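You operate a simulated robot arm through the tools that you are given. There is no shell and no other tool. Be economical: measure what you need, move in short steps, check, and stop when the job is done.

You are at the controls of a simulated robot arm. One attempt, no reset.

Task
Find the valve spool's highest run-out reading and leave it there.
Fine: check it all round: read the display at three points a third of a turn apart; leave the levelling knobs.

The check looks at the end state, three seconds after you hand in, the way a careful person would. Anything else that was tipped, shoved, dropped, spilled or broken makes it a failure.

Robot
A 7-joint arm with a two-finger gripper, hanging from a carriage that runs on a rail from [-2876, -2] to [4, 0] (x, y) and turns from -342 to 345 degrees about z. Base frame: it is fixed where the carriage stands at the start and does not move with it; the origin is on the floor, on the carriage's upright axis, x ahead of it, y to its left, z up; the surface under the hand at the start is at about z = 760. Lengths are in mm, angles in degrees, forces in N, time in s.
With the tool pointing down near the work surface it reaches from about 100 to 420 mm from the robot's upright axis, wherever it stands. Its first joint turns from -166.0 to 166.0 degrees. Places, roughly: black levelling knob [500, -200, 800]; red levelling knob [500, -100, 800]; run-out display [500, 0, 800]; run-out fixture [600, 0, 800]; valve spool [600, 0, 800]. Payload 1.37 kg.
Tool frame: the origin (TCP) lies between the finger pads and is the grasp point; the fingertips stand 16 mm ahead of it; z points along the fingers, y is the line along which they close. The gripper opens to 92 mm. The gripper's body begins 74 mm behind the TCP.
Orientation is that of the tool frame in the base frame, as a unit quaternion [x, y, z, w]. With the fingers straight down and closing along the base's y, the tool's x points along the base's -x, its y along +y and its z along -z.

Tools
- The arm moves only by the tool move_arm. Its argument "increments" is one flat list of numbers, 7 for each row, row after row: the turn, a rotation vector about the tool's x, y, z in units of 5 degrees (1.0 is 5 degrees), then the shift along the tool's x, y, z in units of 20 mm (1.0 is 20 mm), then the gripper command, from -1 (shut) to 1 (fully open), values between in proportion. In form: [ax, ay, az, dx, dy, dz, jaw, ax, ay, az, dx, dy, dz, jaw, ...]. A call has 1 to 10 rows; each row shifts and turns the commanded pose from where the row before left it, along the tool's axes as they then stand. A call with a number of a shift or a turn outside -1 to 1 is refused whole. Each row takes 0.2 s and may step no farther than 50 mm and 8.6 degrees from the row before; otherwise, or with a gripper value out of range, the whole call is refused. Where a pose cannot be reached the arm comes as near as it can. A force on the tool above 40 N (or 10 N above the force at the start of the call, whichever is more), or a blocked arm, ends the call early, and 0.2 s more pass. The fingers move at their own pace and stop on an object; they squeeze with about 23 N. The grip force told is the motor's: it shows also when the fingers shut on nothing. Time passes only in rows, and 0.2 s behind the last, so rows that do not move let the fingers close. The reply holds the time, the measured pose of the TCP, the force on the tool along the base axes, the opening and the grip force, in the units named above and with some noise, with the torque about the TCP (base axes, N m) and any sound that the robot's microphone picked up.
- Cameras (640 x 400 px; columns grow to the right, rows downward): "scene" is now at [256.6, 0.6, 1703]; the picture's right is [0.02, -1.00, 0.00], its down [-0.93, -0.02, -0.36] and it looks along [0.36, 0.01, -0.93] (base axes); focal length 280 px, centre (320, 200). "wrist" rides on the gripper at [71, 19, -111] in the tool frame; the picture's right is [-0.26, 0.96, 0.00], its down [-0.78, -0.21, -0.59] and it looks along [-0.57, -0.15, 0.81] (tool axes); focal length 280 px, centre (320, 200). There is no depth. A picture from a camera that has moved, and an enlarged one, comes with that camera's place and axes in the base frame and with its lens.
- camera(camera): a new picture of that camera. The clock stands still meanwhile.
- raise_lower(by): slides the trunk up (or, below 0, down) by that many mm; the arm and the scene camera ride with it, the base frame stays. It gives what a move gives, with no picture.
- drive_base(legs): drives the robot by 1 to 6 legs, each [ahead, left, turn to the left] in mm, mm and degrees, along the robot's own axes; the way and the turn of a leg run together, so that a leg with both is an arc; at most 1500 mm and 180 degrees a leg. The arm and the cameras ride along, it lands a little off, and it stops where it bumps. It keeps to its track: a leg is cut to what the track allows. It gives what a move gives.
- turn_head(pan, tilt): turns the head with the scene camera to pan (to the left, within 155 degrees either way) and tilt (down, from -29 to 69), counted from straight ahead of the robot. It gives what a move gives.
- inspect(camera, box): a new picture of the part [left, top, right, bottom] of that camera's present view, enlarged. The clock stands still meanwhile.
- job_done(): hands the job in; it is judged then, once.

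Go step by step. Nothing tells you exact positions but the pictures and the camera data: compare them with the known pose of the tool, close in by small moves and look again before you grip or let go. The budget is 120 turns and 98 pictures, counting those below and the enlarged ones. Unless the task says otherwise, let go and move clear before handing in, and close with one line.

The tools are called after "Request:" as a command line: name --argument value ..., lists and objects as JSON in quotes. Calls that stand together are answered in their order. move_arm: Moves the arm, as the interface text tells. Its arguments: {"type":"object","properties":{"increments":{"type":"array","items":{"type":"number"}}},"required":["increments"]} The other tools are called the same way: raise_lower (by) slides the trunk up or down; drive_base (legs) drives the base; turn_head (pan, tilt) turns the head that bears the scene camera; camera (camera) takes a picture; inspect (camera, box) takes an enlarged picture of a part of a camera's view; job_done () hands the job in.

At the start:

```text
t: 0.0
position: [348.2, -98.0, 1184.9]
tool_rot: [0.0, 1.0, 0.0, -0.001]
ft_force: [-0.3, -0.7, 0.2]
torque: [0.01, -0.02, 0.02]
gripper_width: 91.9
grip_force: 0.1
trunk travel left (down, up): [-528.0, 132.0]
robot x, y, heading: [-0.4, 0.6, -0.1]
head pan, tilt: [1.4, 68.8]
```

scene: 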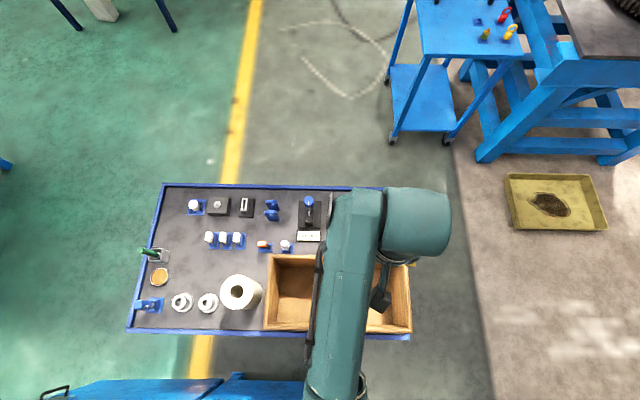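
wrist: 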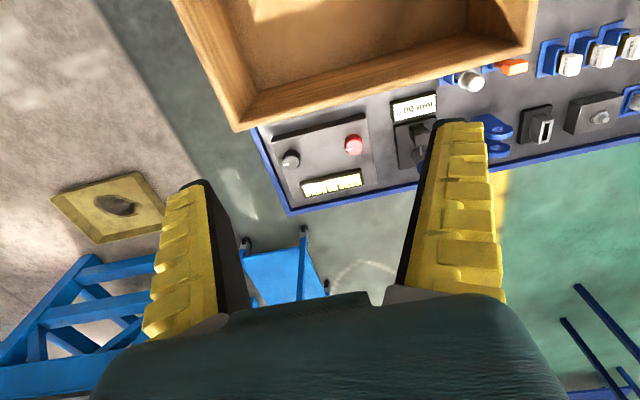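

I see the bench with a run-out fixture and display near its front-right part, partly hidden by the arm. I'll take enlarged views first.

Request:
inspect --camera "scene" --box '[260, 170, 360, 260]'

Request:
inspect --camera "wrist" --box '[240, 80, 460, 220]'

```text
4.44 times, centred on (310, 215) of scene
camera zoom: at [256.6, 0.6, 1703.0], right [0.02, -1.0, 0.0], down [-0.93, -0.02, -0.36], along [0.36, 0.01, -0.93], focal length 1245 px, centre (364, 133)
```

zoom: 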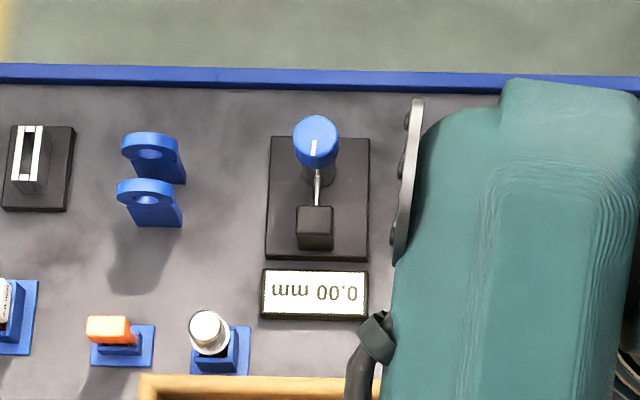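

```text
2.86 times, centred on (350, 150) of wrist
camera zoom: at [278.3, -79.7, 1295.2], right [0.26, 0.96, 0.0], down [0.78, -0.21, 0.59], along [0.57, -0.15, -0.81], focal length 801 px, centre (234, 343)
```

zoom: 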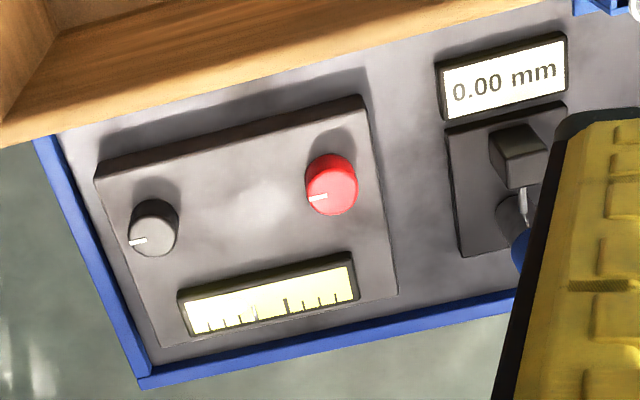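

The spool is a blue-capped upright part with a white line, near [590, 46, ~825]. A stylus touches its stem and the display, near [485, 45], reads 0.00 mm. I'll lower the trunk a little, then bring the arm over.

Request:
raise_lower --by -100

Request:
move_arm --increments '[0, 0, 0, -1, 0.8, 0, 1, 0, 0, 0, -1, 0.8, 0, 1, 0, 0, 0, -1, 0.8, 0, 1, 0, 0, 0, -1, 0.8, 0, 1, 0, 0, 0, -1, 0.8, 0, 1, 0, 0, 0, -1, 0.8, 0, 1, 0, 0, 0, -1, 0.8, 0, 1, 0, 0, 0, -1, 0.8, 0, 1, 0, 0, 0, -1, 0.8, 0, 1]'

Request:
camera --camera "scene"

Request:
camera --camera "wrist"

```text
t: 1.3
position: [348.5, -98.7, 1084.9]
tool_rot: [0.0, 1.0, 0.0, 0.001]
ft_force: [0.0, -0.6, -0.2]
torque: [-0.01, 0.01, -0.02]
gripper_width: 91.7
grip_force: 0.1
trunk travel left (down, up): [-428.0, 232.0]
robot x, y, heading: [-3.6, -1.7, -0.1]
head pan, tilt: [1.4, 68.8]
```

```text
t: 3.3
position: [529.1, 44.3, 1082.9]
tool_rot: [0.0, 1.0, 0.001, 0.0]
ft_force: [0.1, -0.3, -1.1]
torque: [0.01, -0.01, 0.01]
gripper_width: 91.7
grip_force: 0.1
trunk travel left (down, up): [-428.0, 232.0]
robot x, y, heading: [2.3, 0.1, 0.1]
head pan, tilt: [1.4, 68.8]
```

```text
93 pictures are left
camera scene: at [256.6, 0.5, 1603.0], right [0.02, -1.0, 0.0], down [-0.93, -0.02, -0.36], along [0.36, 0.01, -0.93], focal length 280 px, centre (320, 200)
```

scene: 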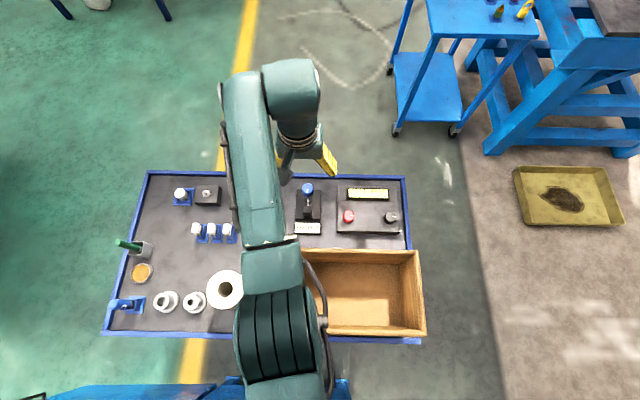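

```text
92 pictures are left
camera wrist: at [458.5, 63.1, 1195.0], right [0.26, 0.96, 0.0], down [0.78, -0.21, 0.59], along [0.57, -0.15, -0.81], focal length 280 px, centre (320, 200)
```

wrist: 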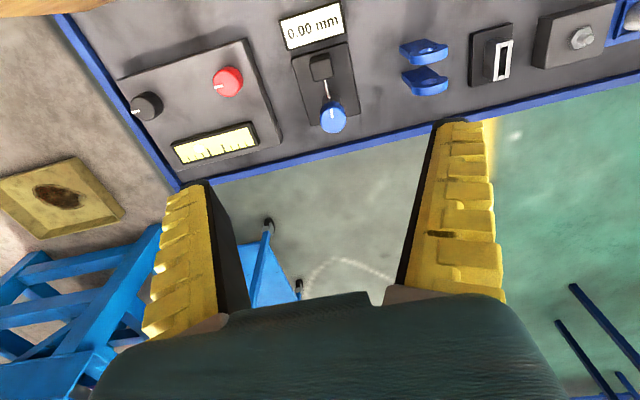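

The spool works out at about [590, 46.5] and both cameras see it. I'll move over it and come down part way, then look again.

Request:
move_arm --increments '[0, 0, 0, -1, 0, 0.6, 1, 0, 0, 0, -1, 0.1, 0.9, 1, 0, 0, 0, -1, 0, 0.9, 1, 0, 0, 0, 0, 0, 1, 1, 0, 0, 0, 0, 0, 1, 1, 0, 0, 0, 0, 0, 1, 1]'

Request:
camera --camera "scene"

Request:
camera --camera "wrist"

```text
t: 4.7
position: [582.9, 46.3, 988.6]
tool_rot: [0.0, 1.0, 0.0, -0.001]
ft_force: [-0.4, -0.1, -0.5]
torque: [-0.04, 0.03, -0.01]
gripper_width: 92.0
grip_force: 0.0
out of reach, approached as far as the arm can: row 6
trunk travel left (down, up): [-428.0, 232.0]
robot x, y, heading: [0.0, -1.8, 0.2]
head pan, tilt: [1.4, 68.8]
```

```text
91 pictures are left
camera scene: at [256.7, 0.6, 1603.0], right [0.02, -1.0, 0.0], down [-0.93, -0.02, -0.36], along [0.36, 0.01, -0.93], focal length 280 px, centre (320, 200)
```

scene: 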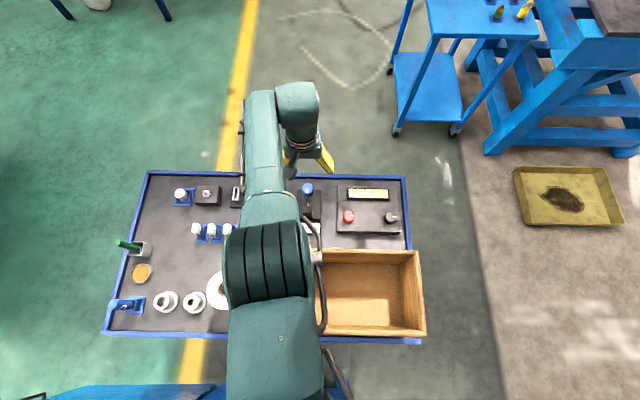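

```text
90 pictures are left
camera wrist: at [514.1, 65.5, 1099.1], right [0.26, 0.97, 0.0], down [0.78, -0.21, 0.59], along [0.57, -0.15, -0.81], focal length 280 px, centre (320, 200)
```

wrist: 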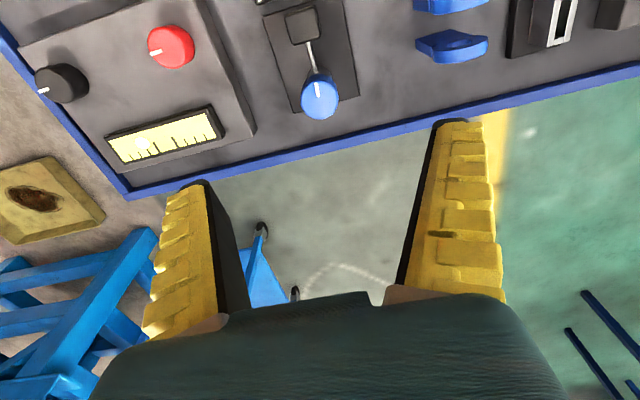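

The arm is near its reach limit at this trunk height. I'll lift the tool, lower the trunk so the shoulder is nearer, and check.

Request:
move_arm --increments '[0, 0, 0, 0, 0, -1, 1, 0, 0, 0, 0, 0, -1, 1, 0, 0, 0, 0, 0, -1, 1]'

Request:
raise_lower --by -130

Request:
camera --camera "scene"

Request:
camera --camera "wrist"

```text
t: 5.5
position: [584.4, 46.3, 1048.4]
tool_rot: [0.001, 1.0, -0.001, 0.0]
ft_force: [-0.4, 0.3, 0.8]
torque: [0.0, 0.03, -0.01]
gripper_width: 91.9
grip_force: 0.2
trunk travel left (down, up): [-428.0, 232.0]
robot x, y, heading: [1.0, 0.6, -0.2]
head pan, tilt: [1.4, 68.8]
```

```text
t: 7.1
position: [584.5, 47.7, 919.6]
tool_rot: [0.001, 1.0, 0.0, -0.001]
ft_force: [-0.1, -0.6, -0.2]
torque: [0.01, 0.02, 0.03]
gripper_width: 91.9
grip_force: 0.1
trunk travel left (down, up): [-298.0, 362.0]
robot x, y, heading: [-1.6, -1.5, -0.1]
head pan, tilt: [1.4, 68.8]
```

```text
89 pictures are left
camera scene: at [256.6, 0.6, 1473.0], right [0.02, -1.0, 0.0], down [-0.93, -0.02, -0.36], along [0.36, 0.01, -0.93], focal length 280 px, centre (320, 200)
```

scene: 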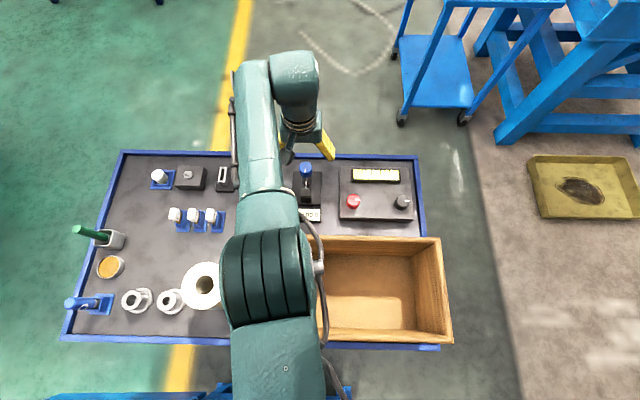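

```text
88 pictures are left
camera wrist: at [514.7, 65.9, 1029.5], right [0.26, 0.96, 0.0], down [0.78, -0.21, 0.59], along [0.57, -0.15, -0.81], focal length 280 px, centre (320, 200)
```

wrist: 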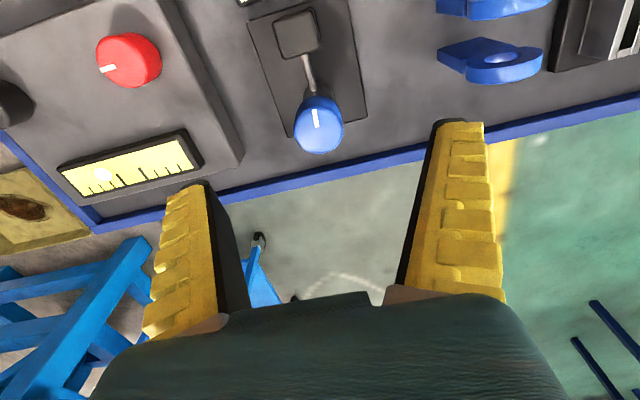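

Half the display is hidden by an arm cable from here. I'll check the cap's height against the stylus in a close view.

Request:
inspect --camera "wrist" --box '[240, 0, 400, 160]'

Request:
inspect --camera "scene" --box '[275, 130, 355, 230]'

```text
2.50 times, centred on (320, 80) of wrist
camera zoom: at [514.7, 65.9, 1029.5], right [0.26, 0.96, 0.0], down [0.78, -0.21, 0.59], along [0.57, -0.15, -0.81], focal length 701 px, centre (320, 500)
```

zoom: 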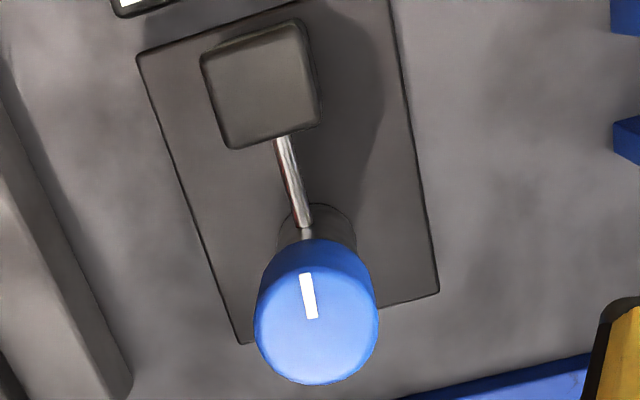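

```text
4.00 times, centred on (315, 180) of scene
camera zoom: at [256.6, 0.6, 1473.0], right [0.02, -1.0, 0.0], down [-0.93, -0.02, -0.36], along [0.36, 0.01, -0.93], focal length 1121 px, centre (340, 280)
```

zoom: 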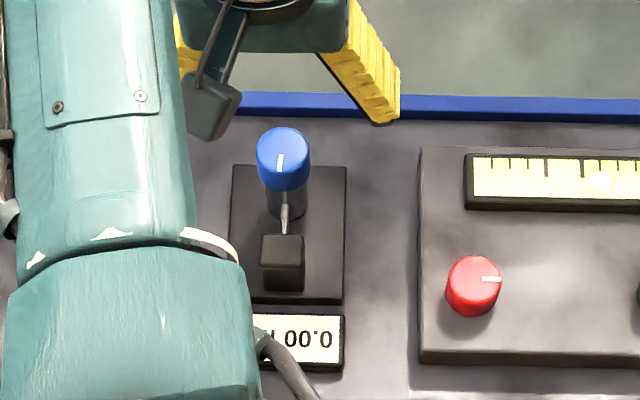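

The cap is about 35 mm across with the stylus entering below it on the robot side; the digits of the display are readable in the scene view. I'll descend 50 mm and measure again.

Request:
move_arm --increments '[0, 0, 0, -0.3, 0, 0.9, 1, 0, 0, 0, 0, 0, 0.8, 1, 0, 0, 0, 0, 0, 0.8, 1]'

Request:
camera --camera "wrist"

Request:
inspect --camera "scene" --box '[260, 110, 360, 230]'

```text
t: 7.9
position: [585.4, 46.6, 871.0]
tool_rot: [-0.002, 1.0, 0.0, 0.0]
ft_force: [-0.2, -0.1, 0.4]
torque: [-0.05, 0.02, -0.01]
gripper_width: 91.9
grip_force: 0.1
out of reach, approached as far as the arm can: row 3
trunk travel left (down, up): [-298.0, 362.0]
robot x, y, heading: [-0.7, 1.4, -0.1]
head pan, tilt: [1.4, 68.8]
```

```text
85 pictures are left
camera wrist: at [515.4, 66.6, 980.6], right [0.26, 0.96, 0.0], down [0.78, -0.21, 0.59], along [0.57, -0.15, -0.81], focal length 280 px, centre (320, 200)
```

wrist: 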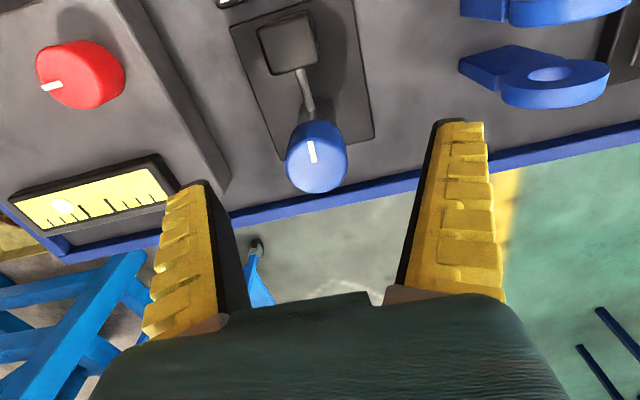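

```text
3.33 times, centred on (310, 170) of scene
camera zoom: at [256.2, 0.5, 1472.8], right [0.02, -1.0, 0.0], down [-0.93, -0.02, -0.36], along [0.36, 0.01, -0.93], focal length 934 px, centre (353, 300)
```

zoom: 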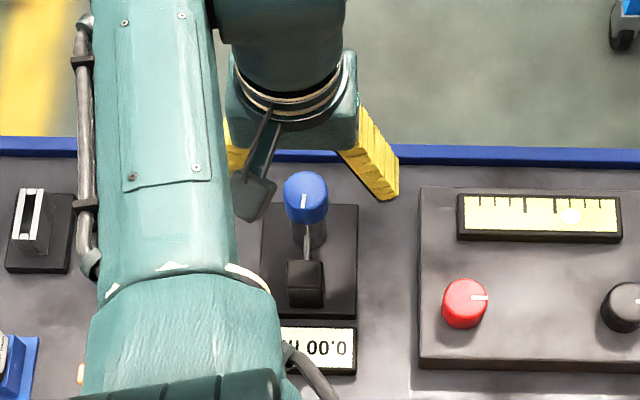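

Cap top is at about [592, 45, 828]. I'll lift the tool 20 mm, shift to the cap's axis, and lower the trunk so the pads straddle the cap with tips staying above the stylus.

Request:
move_arm --increments '[0, 0, 0, 0, 0, -1, 1, 0, 0, 0, 0, 0, -0.5, 1, 0, 0, 0, -0.2, -0.05, 0, 1]'

Request:
raise_lower --by -60

Request:
camera --camera "wrist"

Request:
inspect --camera "scene" --box '[260, 90, 360, 210]'

```text
t: 8.7
position: [589.6, 45.3, 899.5]
tool_rot: [0.0, 1.0, 0.0, -0.002]
ft_force: [-0.1, -0.4, 0.8]
torque: [-0.01, 0.03, 0.0]
gripper_width: 92.0
grip_force: 0.1
trunk travel left (down, up): [-298.0, 362.0]
robot x, y, heading: [-1.9, -0.3, -0.1]
head pan, tilt: [1.4, 68.8]
```

```text
t: 9.7
position: [590.2, 45.4, 839.4]
tool_rot: [-0.001, 1.0, 0.0, 0.0]
ft_force: [0.0, 0.3, 0.5]
torque: [-0.03, 0.01, 0.0]
gripper_width: 92.0
grip_force: 0.3
trunk travel left (down, up): [-238.0, 422.0]
robot x, y, heading: [-1.5, -0.4, 0.0]
head pan, tilt: [1.4, 68.8]
```

```text
83 pictures are left
camera wrist: at [521.1, 64.9, 950.4], right [0.26, 0.97, 0.0], down [0.78, -0.21, 0.59], along [0.57, -0.15, -0.81], focal length 280 px, centre (320, 200)
```

wrist: 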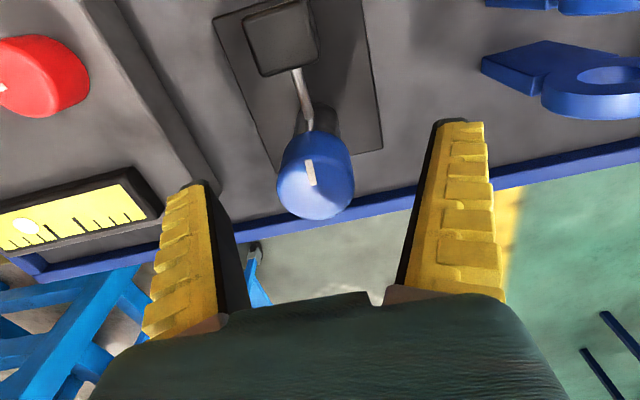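

```text
3.33 times, centred on (310, 150) of scene
camera zoom: at [256.7, 0.6, 1413.0], right [0.02, -1.0, 0.0], down [-0.93, -0.02, -0.36], along [0.36, 0.01, -0.93], focal length 934 px, centre (353, 367)
```

zoom: 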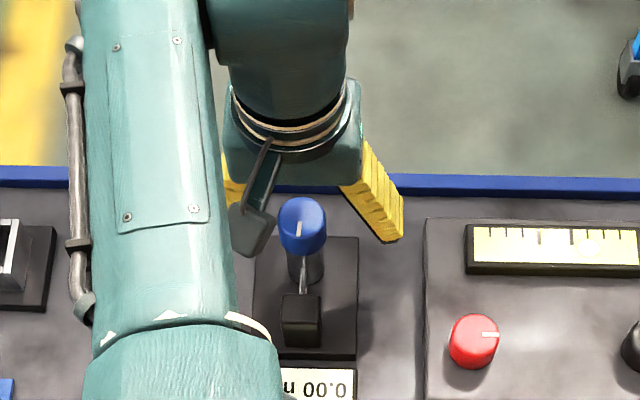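

The cap is nearly centred between the fingers. I'll come down another 15 mm and take an enlarged look before closing.

Request:
raise_lower --by -16

Request:
inspect --camera "wrist" --box '[200, 80, 440, 300]'

Request:
inspect --camera "scene" --box '[260, 110, 360, 210]'

```text
t: 10.3
position: [591.1, 46.6, 823.7]
tool_rot: [0.0, 1.0, 0.0, 0.0]
ft_force: [-0.2, -0.1, -0.3]
torque: [0.01, 0.02, 0.0]
gripper_width: 92.1
grip_force: 0.1
trunk travel left (down, up): [-222.0, 438.0]
robot x, y, heading: [0.9, -1.7, 0.1]
head pan, tilt: [1.4, 68.8]
```

```text
1.82 times, centred on (320, 190) of wrist
camera zoom: at [521.0, 64.9, 934.3], right [0.26, 0.97, 0.0], down [0.78, -0.21, 0.59], along [0.57, -0.15, -0.81], focal length 510 px, centre (320, 218)
```

zoom: 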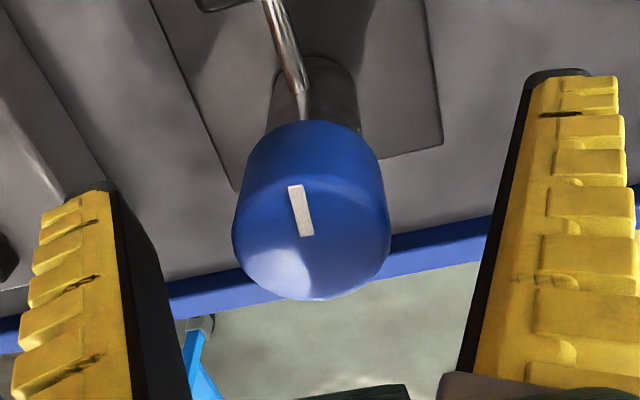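

```text
4.00 times, centred on (310, 160) of scene
camera zoom: at [256.7, 0.6, 1396.9], right [0.02, -1.0, 0.0], down [-0.93, -0.02, -0.36], along [0.36, 0.01, -0.93], focal length 1121 px, centre (360, 360)
```

zoom: 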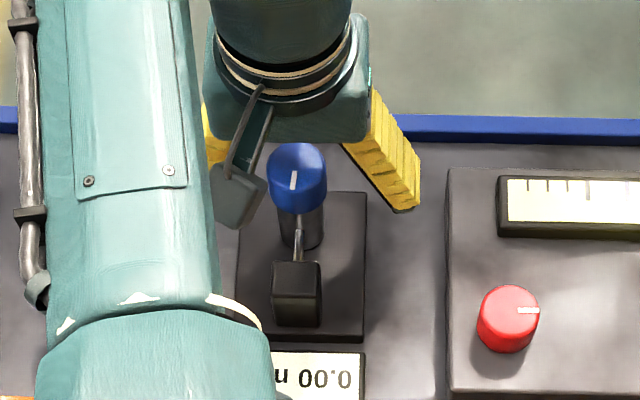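

The cap axis looks to be about 2 mm to the right of and 2 mm beyond the TCP, so I'll correct by that and close gently while watching the forces.

Request:
move_arm --increments '[0, 0, 0, -0.1, -0.1, 0, 1, 0, 0, 0, 0, 0, 0, 0.2, 0, 0, 0, 0, 0, 0, -0.1, 0, 0, 0, 0, 0, 0, -0.3, 0, 0, 0, 0, 0, 0, -0.3]'

Request:
inspect --camera "wrist" --box '[200, 80, 440, 300]'

Request:
inspect --camera "scene" --box '[260, 110, 360, 230]'

```text
t: 11.5
position: [592.1, 44.5, 823.6]
tool_rot: [0.0, 1.0, 0.0, 0.0]
ft_force: [-0.6, -0.3, 0.9]
torque: [0.0, 0.03, -0.01]
gripper_width: 35.7
grip_force: 2.4
trunk travel left (down, up): [-222.0, 438.0]
robot x, y, heading: [1.5, 0.6, -0.0]
head pan, tilt: [1.4, 68.8]
```

```text
1.82 times, centred on (320, 190) of wrist
camera zoom: at [522.9, 62.7, 934.0], right [0.26, 0.97, 0.0], down [0.78, -0.21, 0.59], along [0.57, -0.15, -0.81], focal length 510 px, centre (320, 218)
```

zoom: 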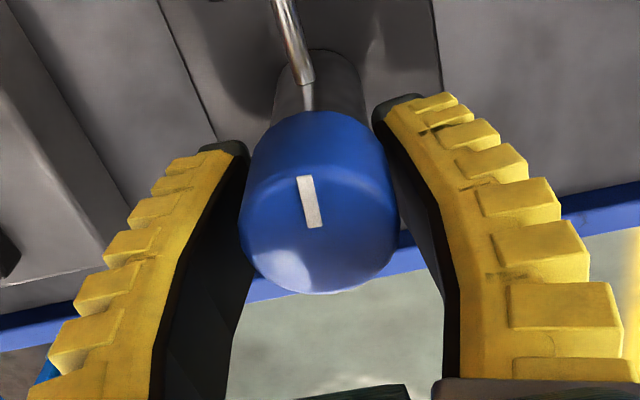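

```text
3.33 times, centred on (310, 170) of scene
camera zoom: at [256.6, 0.6, 1397.0], right [0.02, -1.0, 0.0], down [-0.93, -0.02, -0.36], along [0.36, 0.01, -0.93], focal length 934 px, centre (353, 300)
```

zoom: 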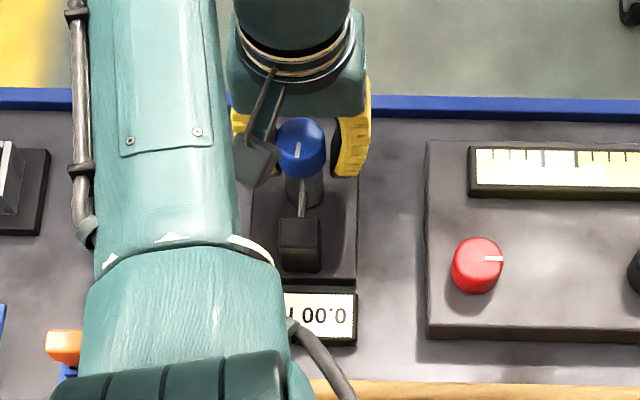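

The fingers touch the cap at about 36 mm opening, forces are low, and the display is readable at 0.00. I'll squeeze fully, turn 30°, and read again.

Request:
move_arm --increments '[0, 0, 0, 0, 0, 0, -1, 0, 0, 0, 0, 0, 0, -1, 0, 0, 1, 0, 0, 0, -1, 0, 0, 1, 0, 0, 0, -1, 0, 0, 1, 0, 0, 0, -1, 0, 0, 1, 0, 0, 0, -1, 0, 0, 1, 0, 0, 0, -1, 0, 0, 1, 0, 0, 0, -1]'

Request:
inspect --camera "scene" --box '[260, 110, 360, 230]'

```text
t: 13.3
position: [590.4, 41.1, 822.6]
tool_rot: [0.261, 0.965, -0.003, -0.001]
ft_force: [3.7, -6.3, -10.6]
torque: [0.17, 0.37, 0.02]
gripper_width: 26.1
grip_force: 28.1
trunk travel left (down, up): [-222.0, 438.0]
robot x, y, heading: [-3.2, -1.6, 0.0]
head pan, tilt: [1.4, 68.8]
```

```text
3.33 times, centred on (310, 170) of scene
camera zoom: at [256.4, -0.3, 1396.9], right [0.02, -1.0, 0.0], down [-0.93, -0.02, -0.36], along [0.36, 0.01, -0.93], focal length 934 px, centre (353, 300)
```

zoom: 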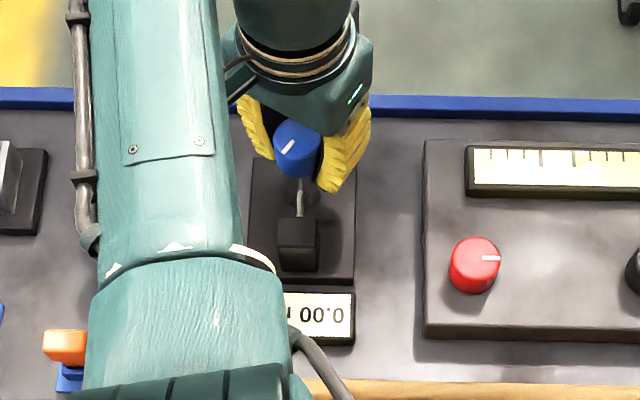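

The cap followed the turn, but the opening is 26 mm and a side force built up, so my axis estimate is off. I'll let go and look again before turning further.

Request:
move_arm --increments '[0, 0, 0, 0, 0, 0, -0.2, 0, 0, 0, 0, 0, 0, 0.3, 0, 0, 0, 0, 0, 0, 0.3]'

Request:
inspect --camera "scene" --box '[270, 110, 350, 210]'

Request:
inspect --camera "wrist" --box '[200, 80, 440, 300]'

```text
t: 14.1
position: [592.0, 43.8, 823.3]
tool_rot: [0.259, 0.966, 0.0, -0.001]
ft_force: [-0.5, -0.8, -0.1]
torque: [0.01, 0.0, 0.04]
gripper_width: 62.3
grip_force: 1.7
trunk travel left (down, up): [-222.0, 438.0]
robot x, y, heading: [-0.4, 1.6, -0.0]
head pan, tilt: [1.4, 68.8]
```

```text
4.00 times, centred on (310, 160) of scene
camera zoom: at [256.6, 0.6, 1397.0], right [0.02, -1.0, 0.0], down [-0.93, -0.02, -0.36], along [0.36, 0.01, -0.93], focal length 1121 px, centre (360, 360)
```

zoom: 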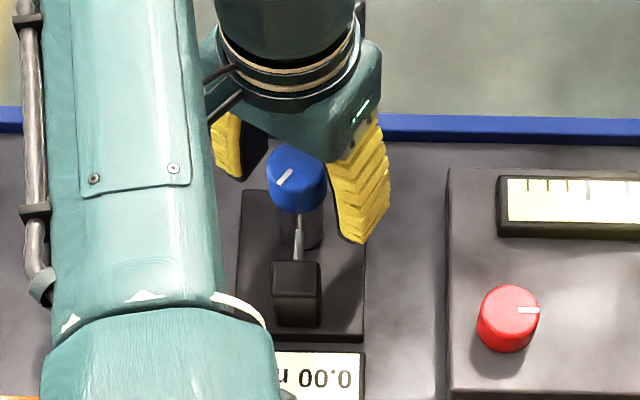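

```text
1.82 times, centred on (320, 190) of wrist
camera zoom: at [541.7, 96.2, 934.7], right [0.71, 0.7, 0.0], down [0.57, -0.57, 0.59], along [0.42, -0.42, -0.81], focal length 510 px, centre (320, 218)
```

zoom: 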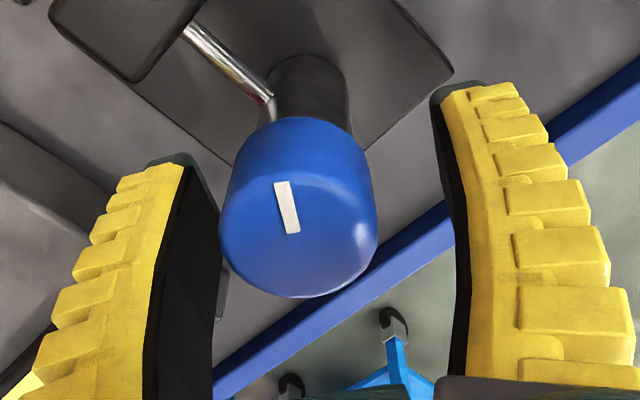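

Triangulating the two wrist views puts the cap axis at [585, 46] with the cap between z 828 and 851, so I was holding the stem below it. I'll rise 18 mm, centre on it, and grip the cap itself.

Request:
move_arm --increments '[0, 0, 0, 0, 0, -0.9, 0.3, 0, 0, 0, 0.34, -0.07, 0, 0.3, 0, 0, 0, 0, 0, 0, 0]'

Request:
inspect --camera "wrist" --box '[200, 80, 440, 300]'

Request:
inspect --camera "scene" --box '[270, 110, 350, 230]'

```text
t: 14.9
position: [586.7, 46.5, 842.8]
tool_rot: [0.259, 0.966, 0.0, 0.0]
ft_force: [0.3, 0.4, -0.2]
torque: [0.04, -0.01, 0.0]
gripper_width: 49.0
grip_force: 1.7
trunk travel left (down, up): [-222.0, 438.0]
robot x, y, heading: [0.2, 0.1, -0.2]
head pan, tilt: [1.4, 68.8]
```

```text
1.82 times, centred on (320, 190) of wrist
camera zoom: at [535.2, 98.7, 952.3], right [0.71, 0.7, 0.0], down [0.57, -0.57, 0.59], along [0.42, -0.42, -0.81], focal length 510 px, centre (320, 218)
```

zoom: 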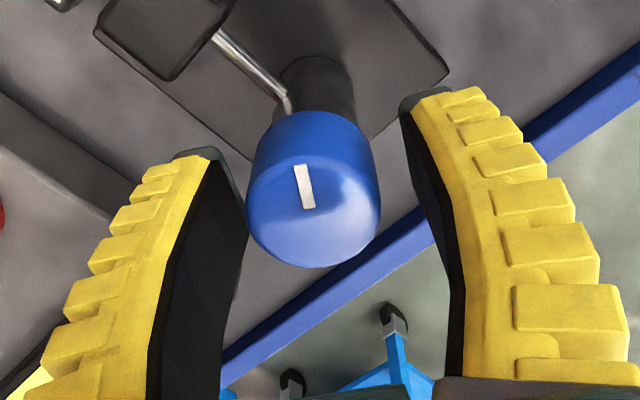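

```text
3.33 times, centred on (310, 170) of scene
camera zoom: at [256.6, 0.6, 1397.0], right [0.02, -1.0, 0.0], down [-0.93, -0.02, -0.36], along [0.36, 0.01, -0.93], focal length 934 px, centre (353, 300)
```

zoom: 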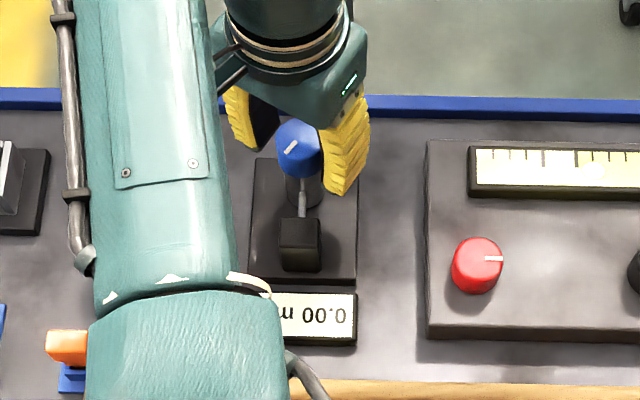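

The cap is centred to about a millimetre now. I'll grip it and see the force before turning.

Request:
move_arm --increments '[0, 0, 0, 0.03, -0.06, 0, -0.2, 0, 0, 0, 0, 0, 0, -0.4, 0, 0, 0, 0, 0, 0, -0.6, 0, 0, 0, 0, 0, 0, -1]'

Request:
inspect --camera "wrist" --box '[200, 80, 440, 300]'

```text
t: 15.9
position: [584.7, 45.5, 840.3]
tool_rot: [0.259, 0.966, 0.0, 0.0]
ft_force: [-3.2, -0.3, 3.9]
torque: [0.07, 0.11, -0.02]
gripper_width: 27.5
grip_force: 27.9
trunk travel left (down, up): [-222.0, 438.0]
robot x, y, heading: [5.6, -2.1, 0.3]
head pan, tilt: [1.4, 68.8]
```

```text
1.82 times, centred on (320, 190) of wrist
camera zoom: at [533.8, 97.6, 952.1], right [0.71, 0.7, 0.0], down [0.57, -0.57, 0.59], along [0.42, -0.42, -0.81], focal length 510 px, centre (320, 218)
```

zoom: 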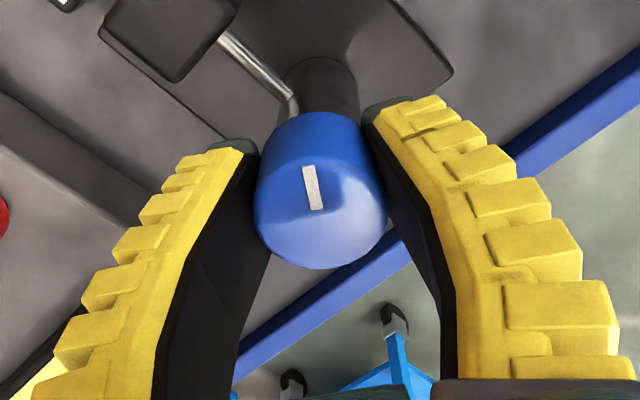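

The grip on the cap is clean with small forces. I'll turn in 30° steps and read the display each time.

Request:
move_arm --increments '[0, 0, 1, 0, 0, 0, -1, 0, 0, 1, 0, 0, 0, -1, 0, 0, 1, 0, 0, 0, -1, 0, 0, 1, 0, 0, 0, -1, 0, 0, 1, 0, 0, 0, -1, 0, 0, 1, 0, 0, 0, -1]'

Request:
inspect --camera "scene" --box '[270, 110, 350, 230]'

Request:
inspect --camera "wrist" --box '[200, 80, 440, 300]'

```text
t: 17.3
position: [584.3, 45.2, 841.7]
tool_rot: [0.501, 0.866, 0.0, 0.0]
ft_force: [-7.5, 1.2, 10.0]
torque: [0.15, 0.09, 0.02]
gripper_width: 27.4
grip_force: 27.8
trunk travel left (down, up): [-222.0, 438.0]
robot x, y, heading: [-0.3, 2.1, -0.3]
head pan, tilt: [1.4, 68.8]
```

```text
3.33 times, centred on (310, 170) of scene
camera zoom: at [256.1, 0.8, 1396.9], right [0.02, -1.0, 0.0], down [-0.93, -0.02, -0.36], along [0.36, 0.01, -0.93], focal length 934 px, centre (353, 300)
```

zoom: 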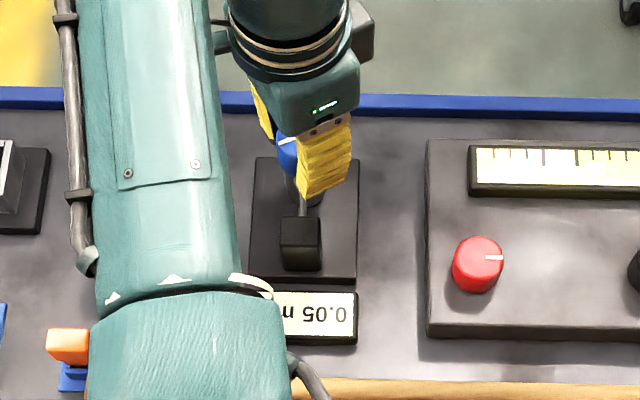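

```text
1.82 times, centred on (320, 190) of wrist
camera zoom: at [567.0, 116.5, 952.1], right [0.97, 0.25, 0.0], down [0.21, -0.78, 0.59], along [0.15, -0.57, -0.81], focal length 510 px, centre (320, 218)
```

zoom: 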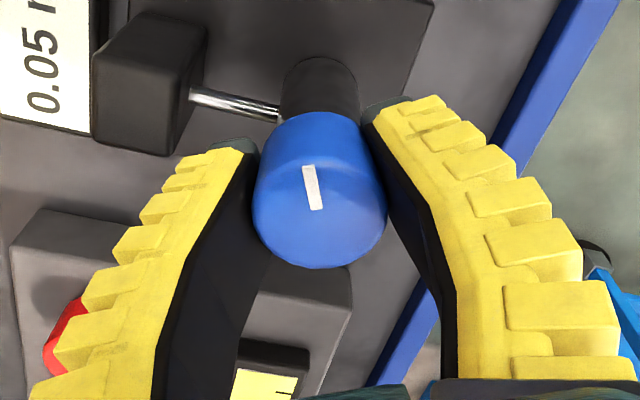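

Reading is 0.05 at 60° from the start. I'll continue to 90° and 120°.

Request:
move_arm --increments '[0, 0, 1, 0, 0, 0, -1, 0, 0, 1, 0, 0, 0, -1, 0, 0, 1, 0, 0, 0, -1, 0, 0, 1, 0, 0, 0, -1, 0, 0, 1, 0, 0, 0, -1, 0, 0, 1, 0, 0, 0, -1]'

Request:
inspect --camera "scene" --box '[270, 110, 350, 230]'

Request:
move_arm --increments '[0, 0, 1, 0, 0, 0, -1, 0, 0, 1, 0, 0, 0, -1, 0, 0, 1, 0, 0, 0, -1, 0, 0, 1, 0, 0, 0, -1, 0, 0, 1, 0, 0, 0, -1, 0, 0, 1, 0, 0, 0, -1]'

Request:
inspect --camera "scene" --box '[270, 110, 350, 230]'

Request:
inspect --camera "wrist" --box '[180, 60, 460, 300]'

```text
t: 18.7
position: [582.9, 44.8, 841.2]
tool_rot: [0.708, 0.706, 0.0, 0.0]
ft_force: [-9.2, 1.5, 13.4]
torque: [-0.08, 0.09, 0.03]
gripper_width: 26.8
grip_force: 27.9
trunk travel left (down, up): [-222.0, 438.0]
robot x, y, heading: [-1.3, -0.5, -0.1]
head pan, tilt: [1.4, 68.8]
```

```text
3.33 times, centred on (310, 170) of scene
camera zoom: at [256.0, 0.8, 1396.8], right [0.02, -1.0, 0.0], down [-0.93, -0.02, -0.36], along [0.36, 0.01, -0.93], focal length 934 px, centre (353, 300)
```

zoom: 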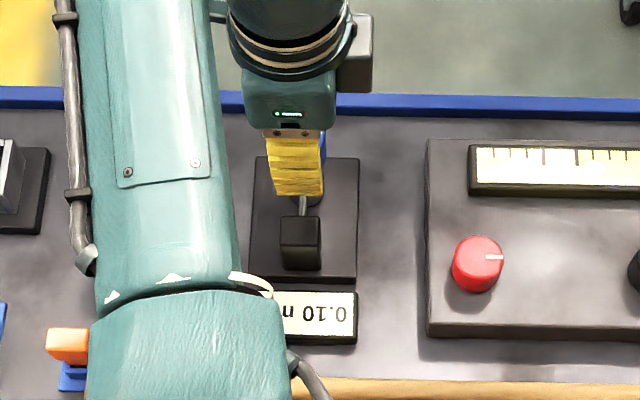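

```text
t: 20.1
position: [584.5, 46.1, 840.9]
tool_rot: [0.866, 0.499, 0.0, 0.0]
ft_force: [-2.6, 0.9, 4.1]
torque: [0.01, 0.02, 0.28]
gripper_width: 22.6
grip_force: 28.0
trunk travel left (down, up): [-222.0, 438.0]
robot x, y, heading: [-0.3, -0.2, -0.0]
head pan, tilt: [1.4, 68.8]
```

```text
3.33 times, centred on (310, 170) of scene
camera zoom: at [256.6, 0.8, 1396.8], right [0.02, -1.0, 0.0], down [-0.93, -0.02, -0.36], along [0.36, 0.01, -0.93], focal length 934 px, centre (353, 300)
```

zoom: 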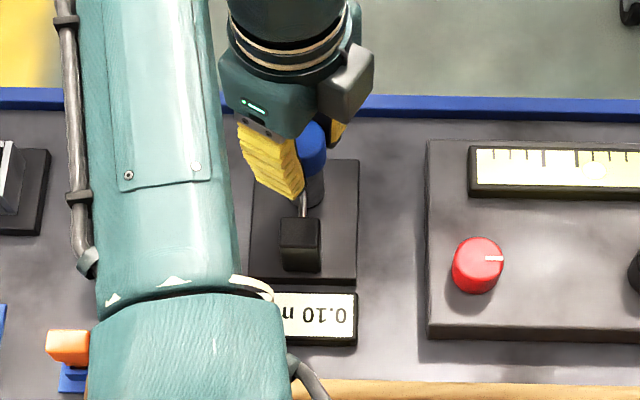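

```text
1.67 times, centred on (320, 180) of wrist
camera zoom: at [637.8, 97.1, 951.4], right [0.7, -0.71, 0.0], down [-0.57, -0.57, 0.59], along [-0.42, -0.41, -0.81], focal length 467 px, centre (320, 233)
```

zoom: 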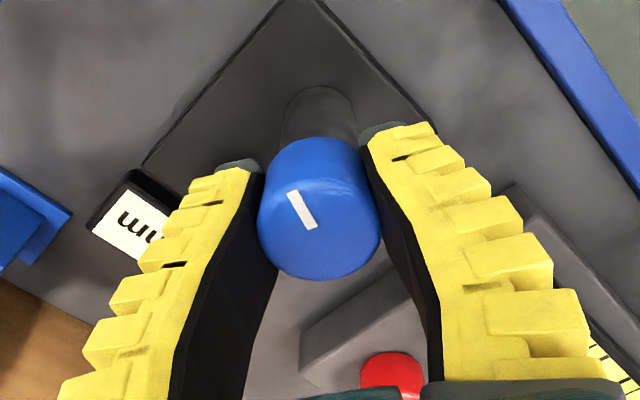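

Readings so far: 0.00, 0.00, 0.05, 0.10, and 0.10, but on the last step the cap slipped about 10° in the fingers. I'll let go and look before regripping.

Request:
move_arm --increments '[0, 0, 0, 0, 0, 0, -0.3, 0, 0, 0, 0, 0, 0, 0.2, 0, 0, 0, 0, 0, 0, 0.2]'

Request:
inspect --camera "scene" --box '[280, 130, 340, 220]'

Request:
inspect --camera "wrist" --box '[180, 60, 460, 300]'

```text
t: 20.9
position: [584.6, 44.7, 843.1]
tool_rot: [0.866, 0.5, 0.001, 0.0]
ft_force: [0.7, 0.0, 0.4]
torque: [-0.01, 0.0, -0.01]
gripper_width: 57.9
grip_force: 1.9
trunk travel left (down, up): [-222.0, 438.0]
robot x, y, heading: [-0.3, 3.3, -0.2]
head pan, tilt: [1.4, 68.8]
```

```text
4.44 times, centred on (310, 175) of scene
camera zoom: at [256.6, 0.6, 1397.0], right [0.02, -1.0, 0.0], down [-0.93, -0.02, -0.36], along [0.36, 0.01, -0.93], focal length 1245 px, centre (364, 311)
```

zoom: 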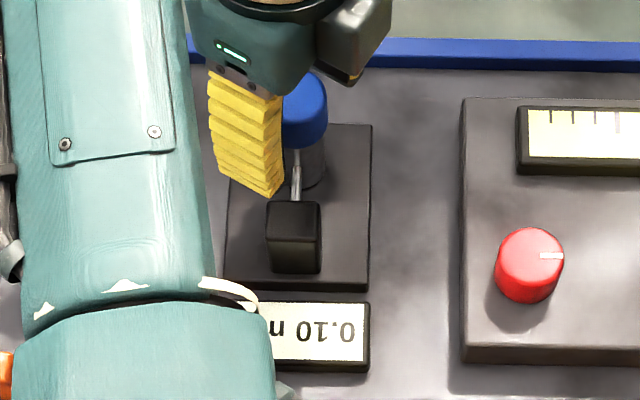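

```text
1.67 times, centred on (320, 180) of wrist
camera zoom: at [638.0, 96.7, 952.1], right [0.7, -0.71, 0.0], down [-0.57, -0.57, 0.59], along [-0.42, -0.42, -0.81], focal length 467 px, centre (320, 233)
```

zoom: 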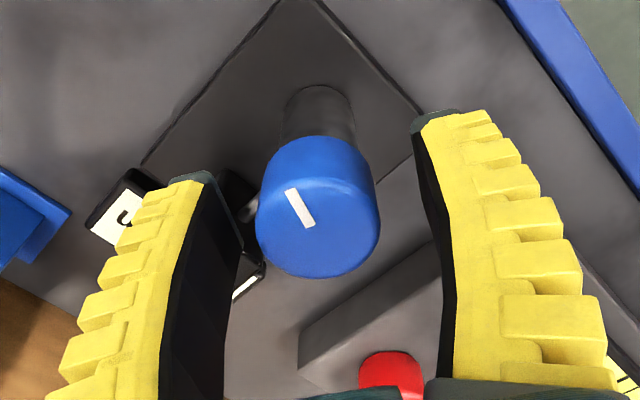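

The display holds 0.10 with the cap free, its line now about 111° clockwise from the start. I'll regrip about 5 mm lower for a fuller hold and carry on clockwise.

Request:
move_arm --increments '[0, 0, 0, 0, 0, 0.3, 0.2, 0, 0, 0, 0, 0, 0, -0.4, 0, 0, 0, 0, 0, 0, -1, 0, 0, 0, 0, 0, 0, -1, 0, 0, 1, 0, 0, 0, -1, 0, 0, 1, 0, 0, 0, -1, 0, 0, 1, 0, 0, 0, -1, 0, 0, 1, 0, 0, 0, -1]'

Request:
inspect --camera "scene" --box '[280, 130, 340, 220]'

Request:
inspect --camera "wrist" --box '[180, 60, 460, 300]'

```text
t: 22.7
position: [583.6, 45.3, 835.5]
tool_rot: [0.94, 0.341, 0.0, 0.0]
ft_force: [-0.7, 2.0, -3.7]
torque: [0.06, -0.01, 0.4]
gripper_width: 23.2
grip_force: 28.1
trunk travel left (down, up): [-222.0, 438.0]
robot x, y, heading: [2.0, -0.0, 0.0]
head pan, tilt: [1.4, 68.8]
```

```text
4.44 times, centred on (310, 175) of scene
camera zoom: at [256.3, 0.9, 1396.8], right [0.02, -1.0, 0.0], down [-0.93, -0.02, -0.36], along [0.36, 0.01, -0.93], focal length 1245 px, centre (364, 311)
```

zoom: 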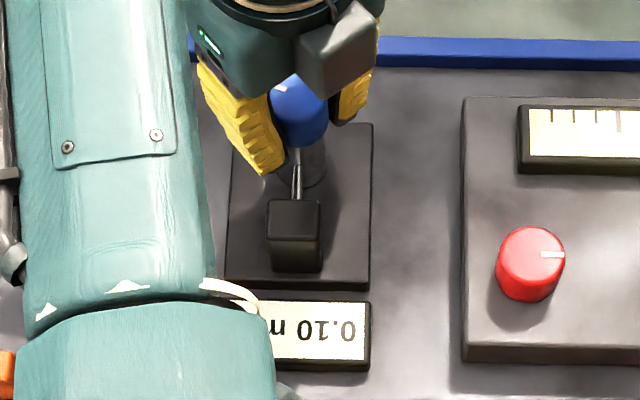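

```text
1.67 times, centred on (320, 180) of wrist
camera zoom: at [652.3, 76.1, 945.4], right [0.42, -0.91, 0.0], down [-0.73, -0.34, 0.59], along [-0.54, -0.25, -0.81], focal length 467 px, centre (320, 233)
```

zoom: 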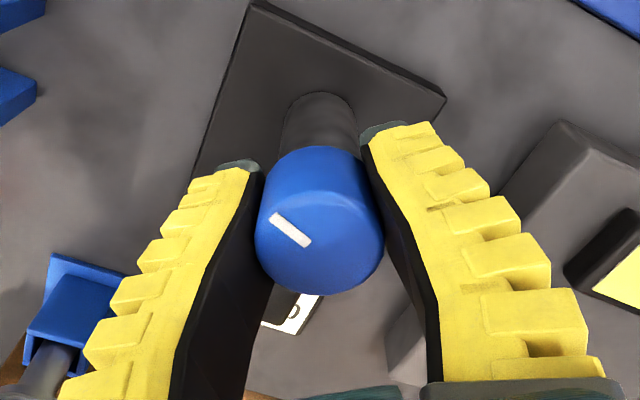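

The cap stayed put while the torque rose to 0.4 N m, so there is an end stop about here, where it reads 0.10. I'm well wound clockwise, so I'll keep the grip and turn the other way, reading as I go.

Request:
move_arm --increments '[0, 0, -1, 0, 0, 0, -1, 0, 0, -1, 0, 0, 0, -1, 0, 0, -1, 0, 0, 0, -1, 0, 0, -1, 0, 0, 0, -1]'

Request:
inspect --camera "scene" --box '[280, 130, 340, 220]'

Request:
inspect --camera "wrist" --box '[180, 60, 460, 300]'

```text
t: 23.7
position: [583.7, 45.2, 834.4]
tool_rot: [0.866, 0.5, -0.001, -0.002]
ft_force: [5.2, 1.7, -13.2]
torque: [0.23, -0.17, 0.01]
gripper_width: 22.8
grip_force: 27.7
trunk travel left (down, up): [-222.0, 438.0]
robot x, y, heading: [-2.0, -2.7, -0.1]
head pan, tilt: [1.4, 68.8]
```

```text
4.44 times, centred on (310, 175) of scene
camera zoom: at [256.5, 0.9, 1396.8], right [0.02, -1.0, 0.0], down [-0.93, -0.02, -0.36], along [0.36, 0.01, -0.93], focal length 1245 px, centre (364, 311)
```

zoom: 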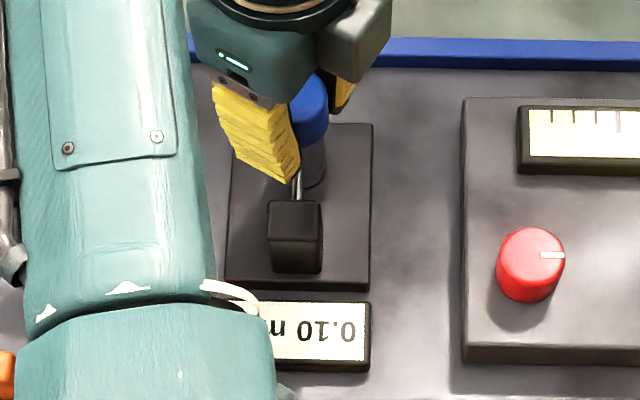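

```text
1.67 times, centred on (320, 180) of wrist
camera zoom: at [637.6, 97.1, 945.5], right [0.71, -0.71, 0.0], down [-0.57, -0.57, 0.59], along [-0.42, -0.41, -0.81], focal length 467 px, centre (320, 233)
```

zoom: 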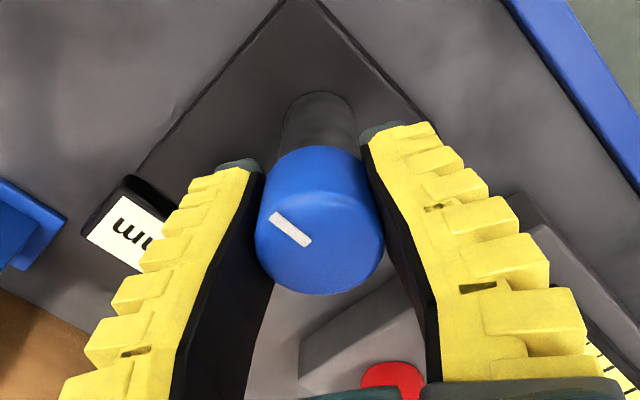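

The cap follows freely back and still reads 0.10 at about 91°. I'll continue counter-clockwise in larger steps.

Request:
move_arm --increments '[0, 0, -1, 0, 0, 0, -1, 0, 0, -1, 0, 0, 0, -1, 0, 0, -1, 0, 0, 0, -1, 0, 0, -1, 0, 0, 0, -1, 0, 0, -1, 0, 0, 0, -1, 0, 0, -1, 0, 0, 0, -1, 0, 0, -1, 0, 0, 0, -1, 0, 0, -1, 0, 0, 0, -1, 0, 0, -1, 0, 0, 0, -1, 0, 0, -1, 0, 0, 0, -1]'

Request:
inspect --camera "scene" --box '[280, 130, 340, 220]'

Request:
move_arm --increments '[0, 0, -1, 0, 0, 0, -1, 0, 0, -1, 0, 0, 0, -1, 0, 0, -1, 0, 0, 0, -1, 0, 0, -1, 0, 0, 0, -1, 0, 0, -1, 0, 0, 0, -1, 0, 0, -1, 0, 0, 0, -1, 0, 0, -1, 0, 0, 0, -1, 0, 0, -1, 0, 0, 0, -1, 0, 0, -1, 0, 0, 0, -1, 0, 0, -1, 0, 0, 0, -1]'

Request:
inspect --camera "scene" --box '[280, 130, 340, 220]'

Request:
inspect --camera "wrist" --box '[180, 60, 460, 300]'

```text
t: 25.9
position: [584.5, 44.6, 835.8]
tool_rot: [0.573, 0.82, 0.0, -0.001]
ft_force: [5.9, 4.0, -17.1]
torque: [0.09, 0.04, 0.02]
gripper_width: 21.8
grip_force: 27.8
trunk travel left (down, up): [-222.0, 438.0]
robot x, y, heading: [0.9, -0.6, 0.1]
head pan, tilt: [1.4, 68.8]
```

```text
4.44 times, centred on (310, 175) of scene
camera zoom: at [256.5, 1.0, 1396.9], right [0.02, -1.0, 0.0], down [-0.93, -0.02, -0.36], along [0.36, 0.01, -0.93], focal length 1245 px, centre (364, 311)
```

zoom: 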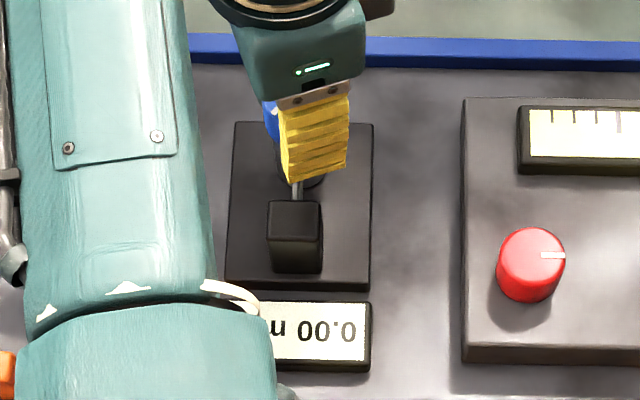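

```text
t: 28.1
position: [583.7, 45.0, 835.1]
tool_rot: [0.173, 0.985, 0.001, -0.001]
ft_force: [4.4, 2.6, -14.1]
torque: [0.09, 0.15, 0.01]
gripper_width: 21.5
grip_force: 28.1
trunk travel left (down, up): [-222.0, 438.0]
robot x, y, heading: [0.3, 5.0, 0.2]
head pan, tilt: [1.4, 68.8]
```

```text
4.44 times, centred on (310, 175) of scene
camera zoom: at [256.4, 0.9, 1396.9], right [0.02, -1.0, 0.0], down [-0.93, -0.02, -0.36], along [0.36, 0.01, -0.93], focal length 1245 px, centre (364, 311)
```

zoom: 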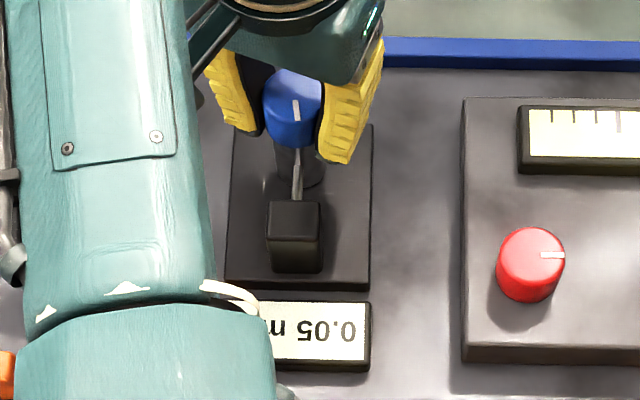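

```text
1.67 times, centred on (320, 180) of wrist
camera zoom: at [525.4, 87.6, 946.3], right [0.57, 0.82, 0.0], down [0.66, -0.46, 0.59], along [0.48, -0.34, -0.81], focal length 467 px, centre (320, 233)
```

zoom: 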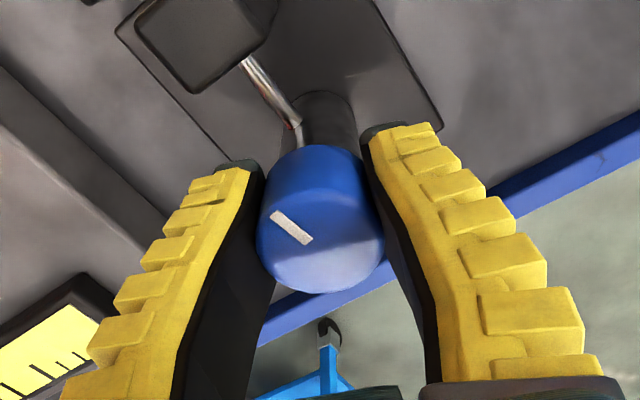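

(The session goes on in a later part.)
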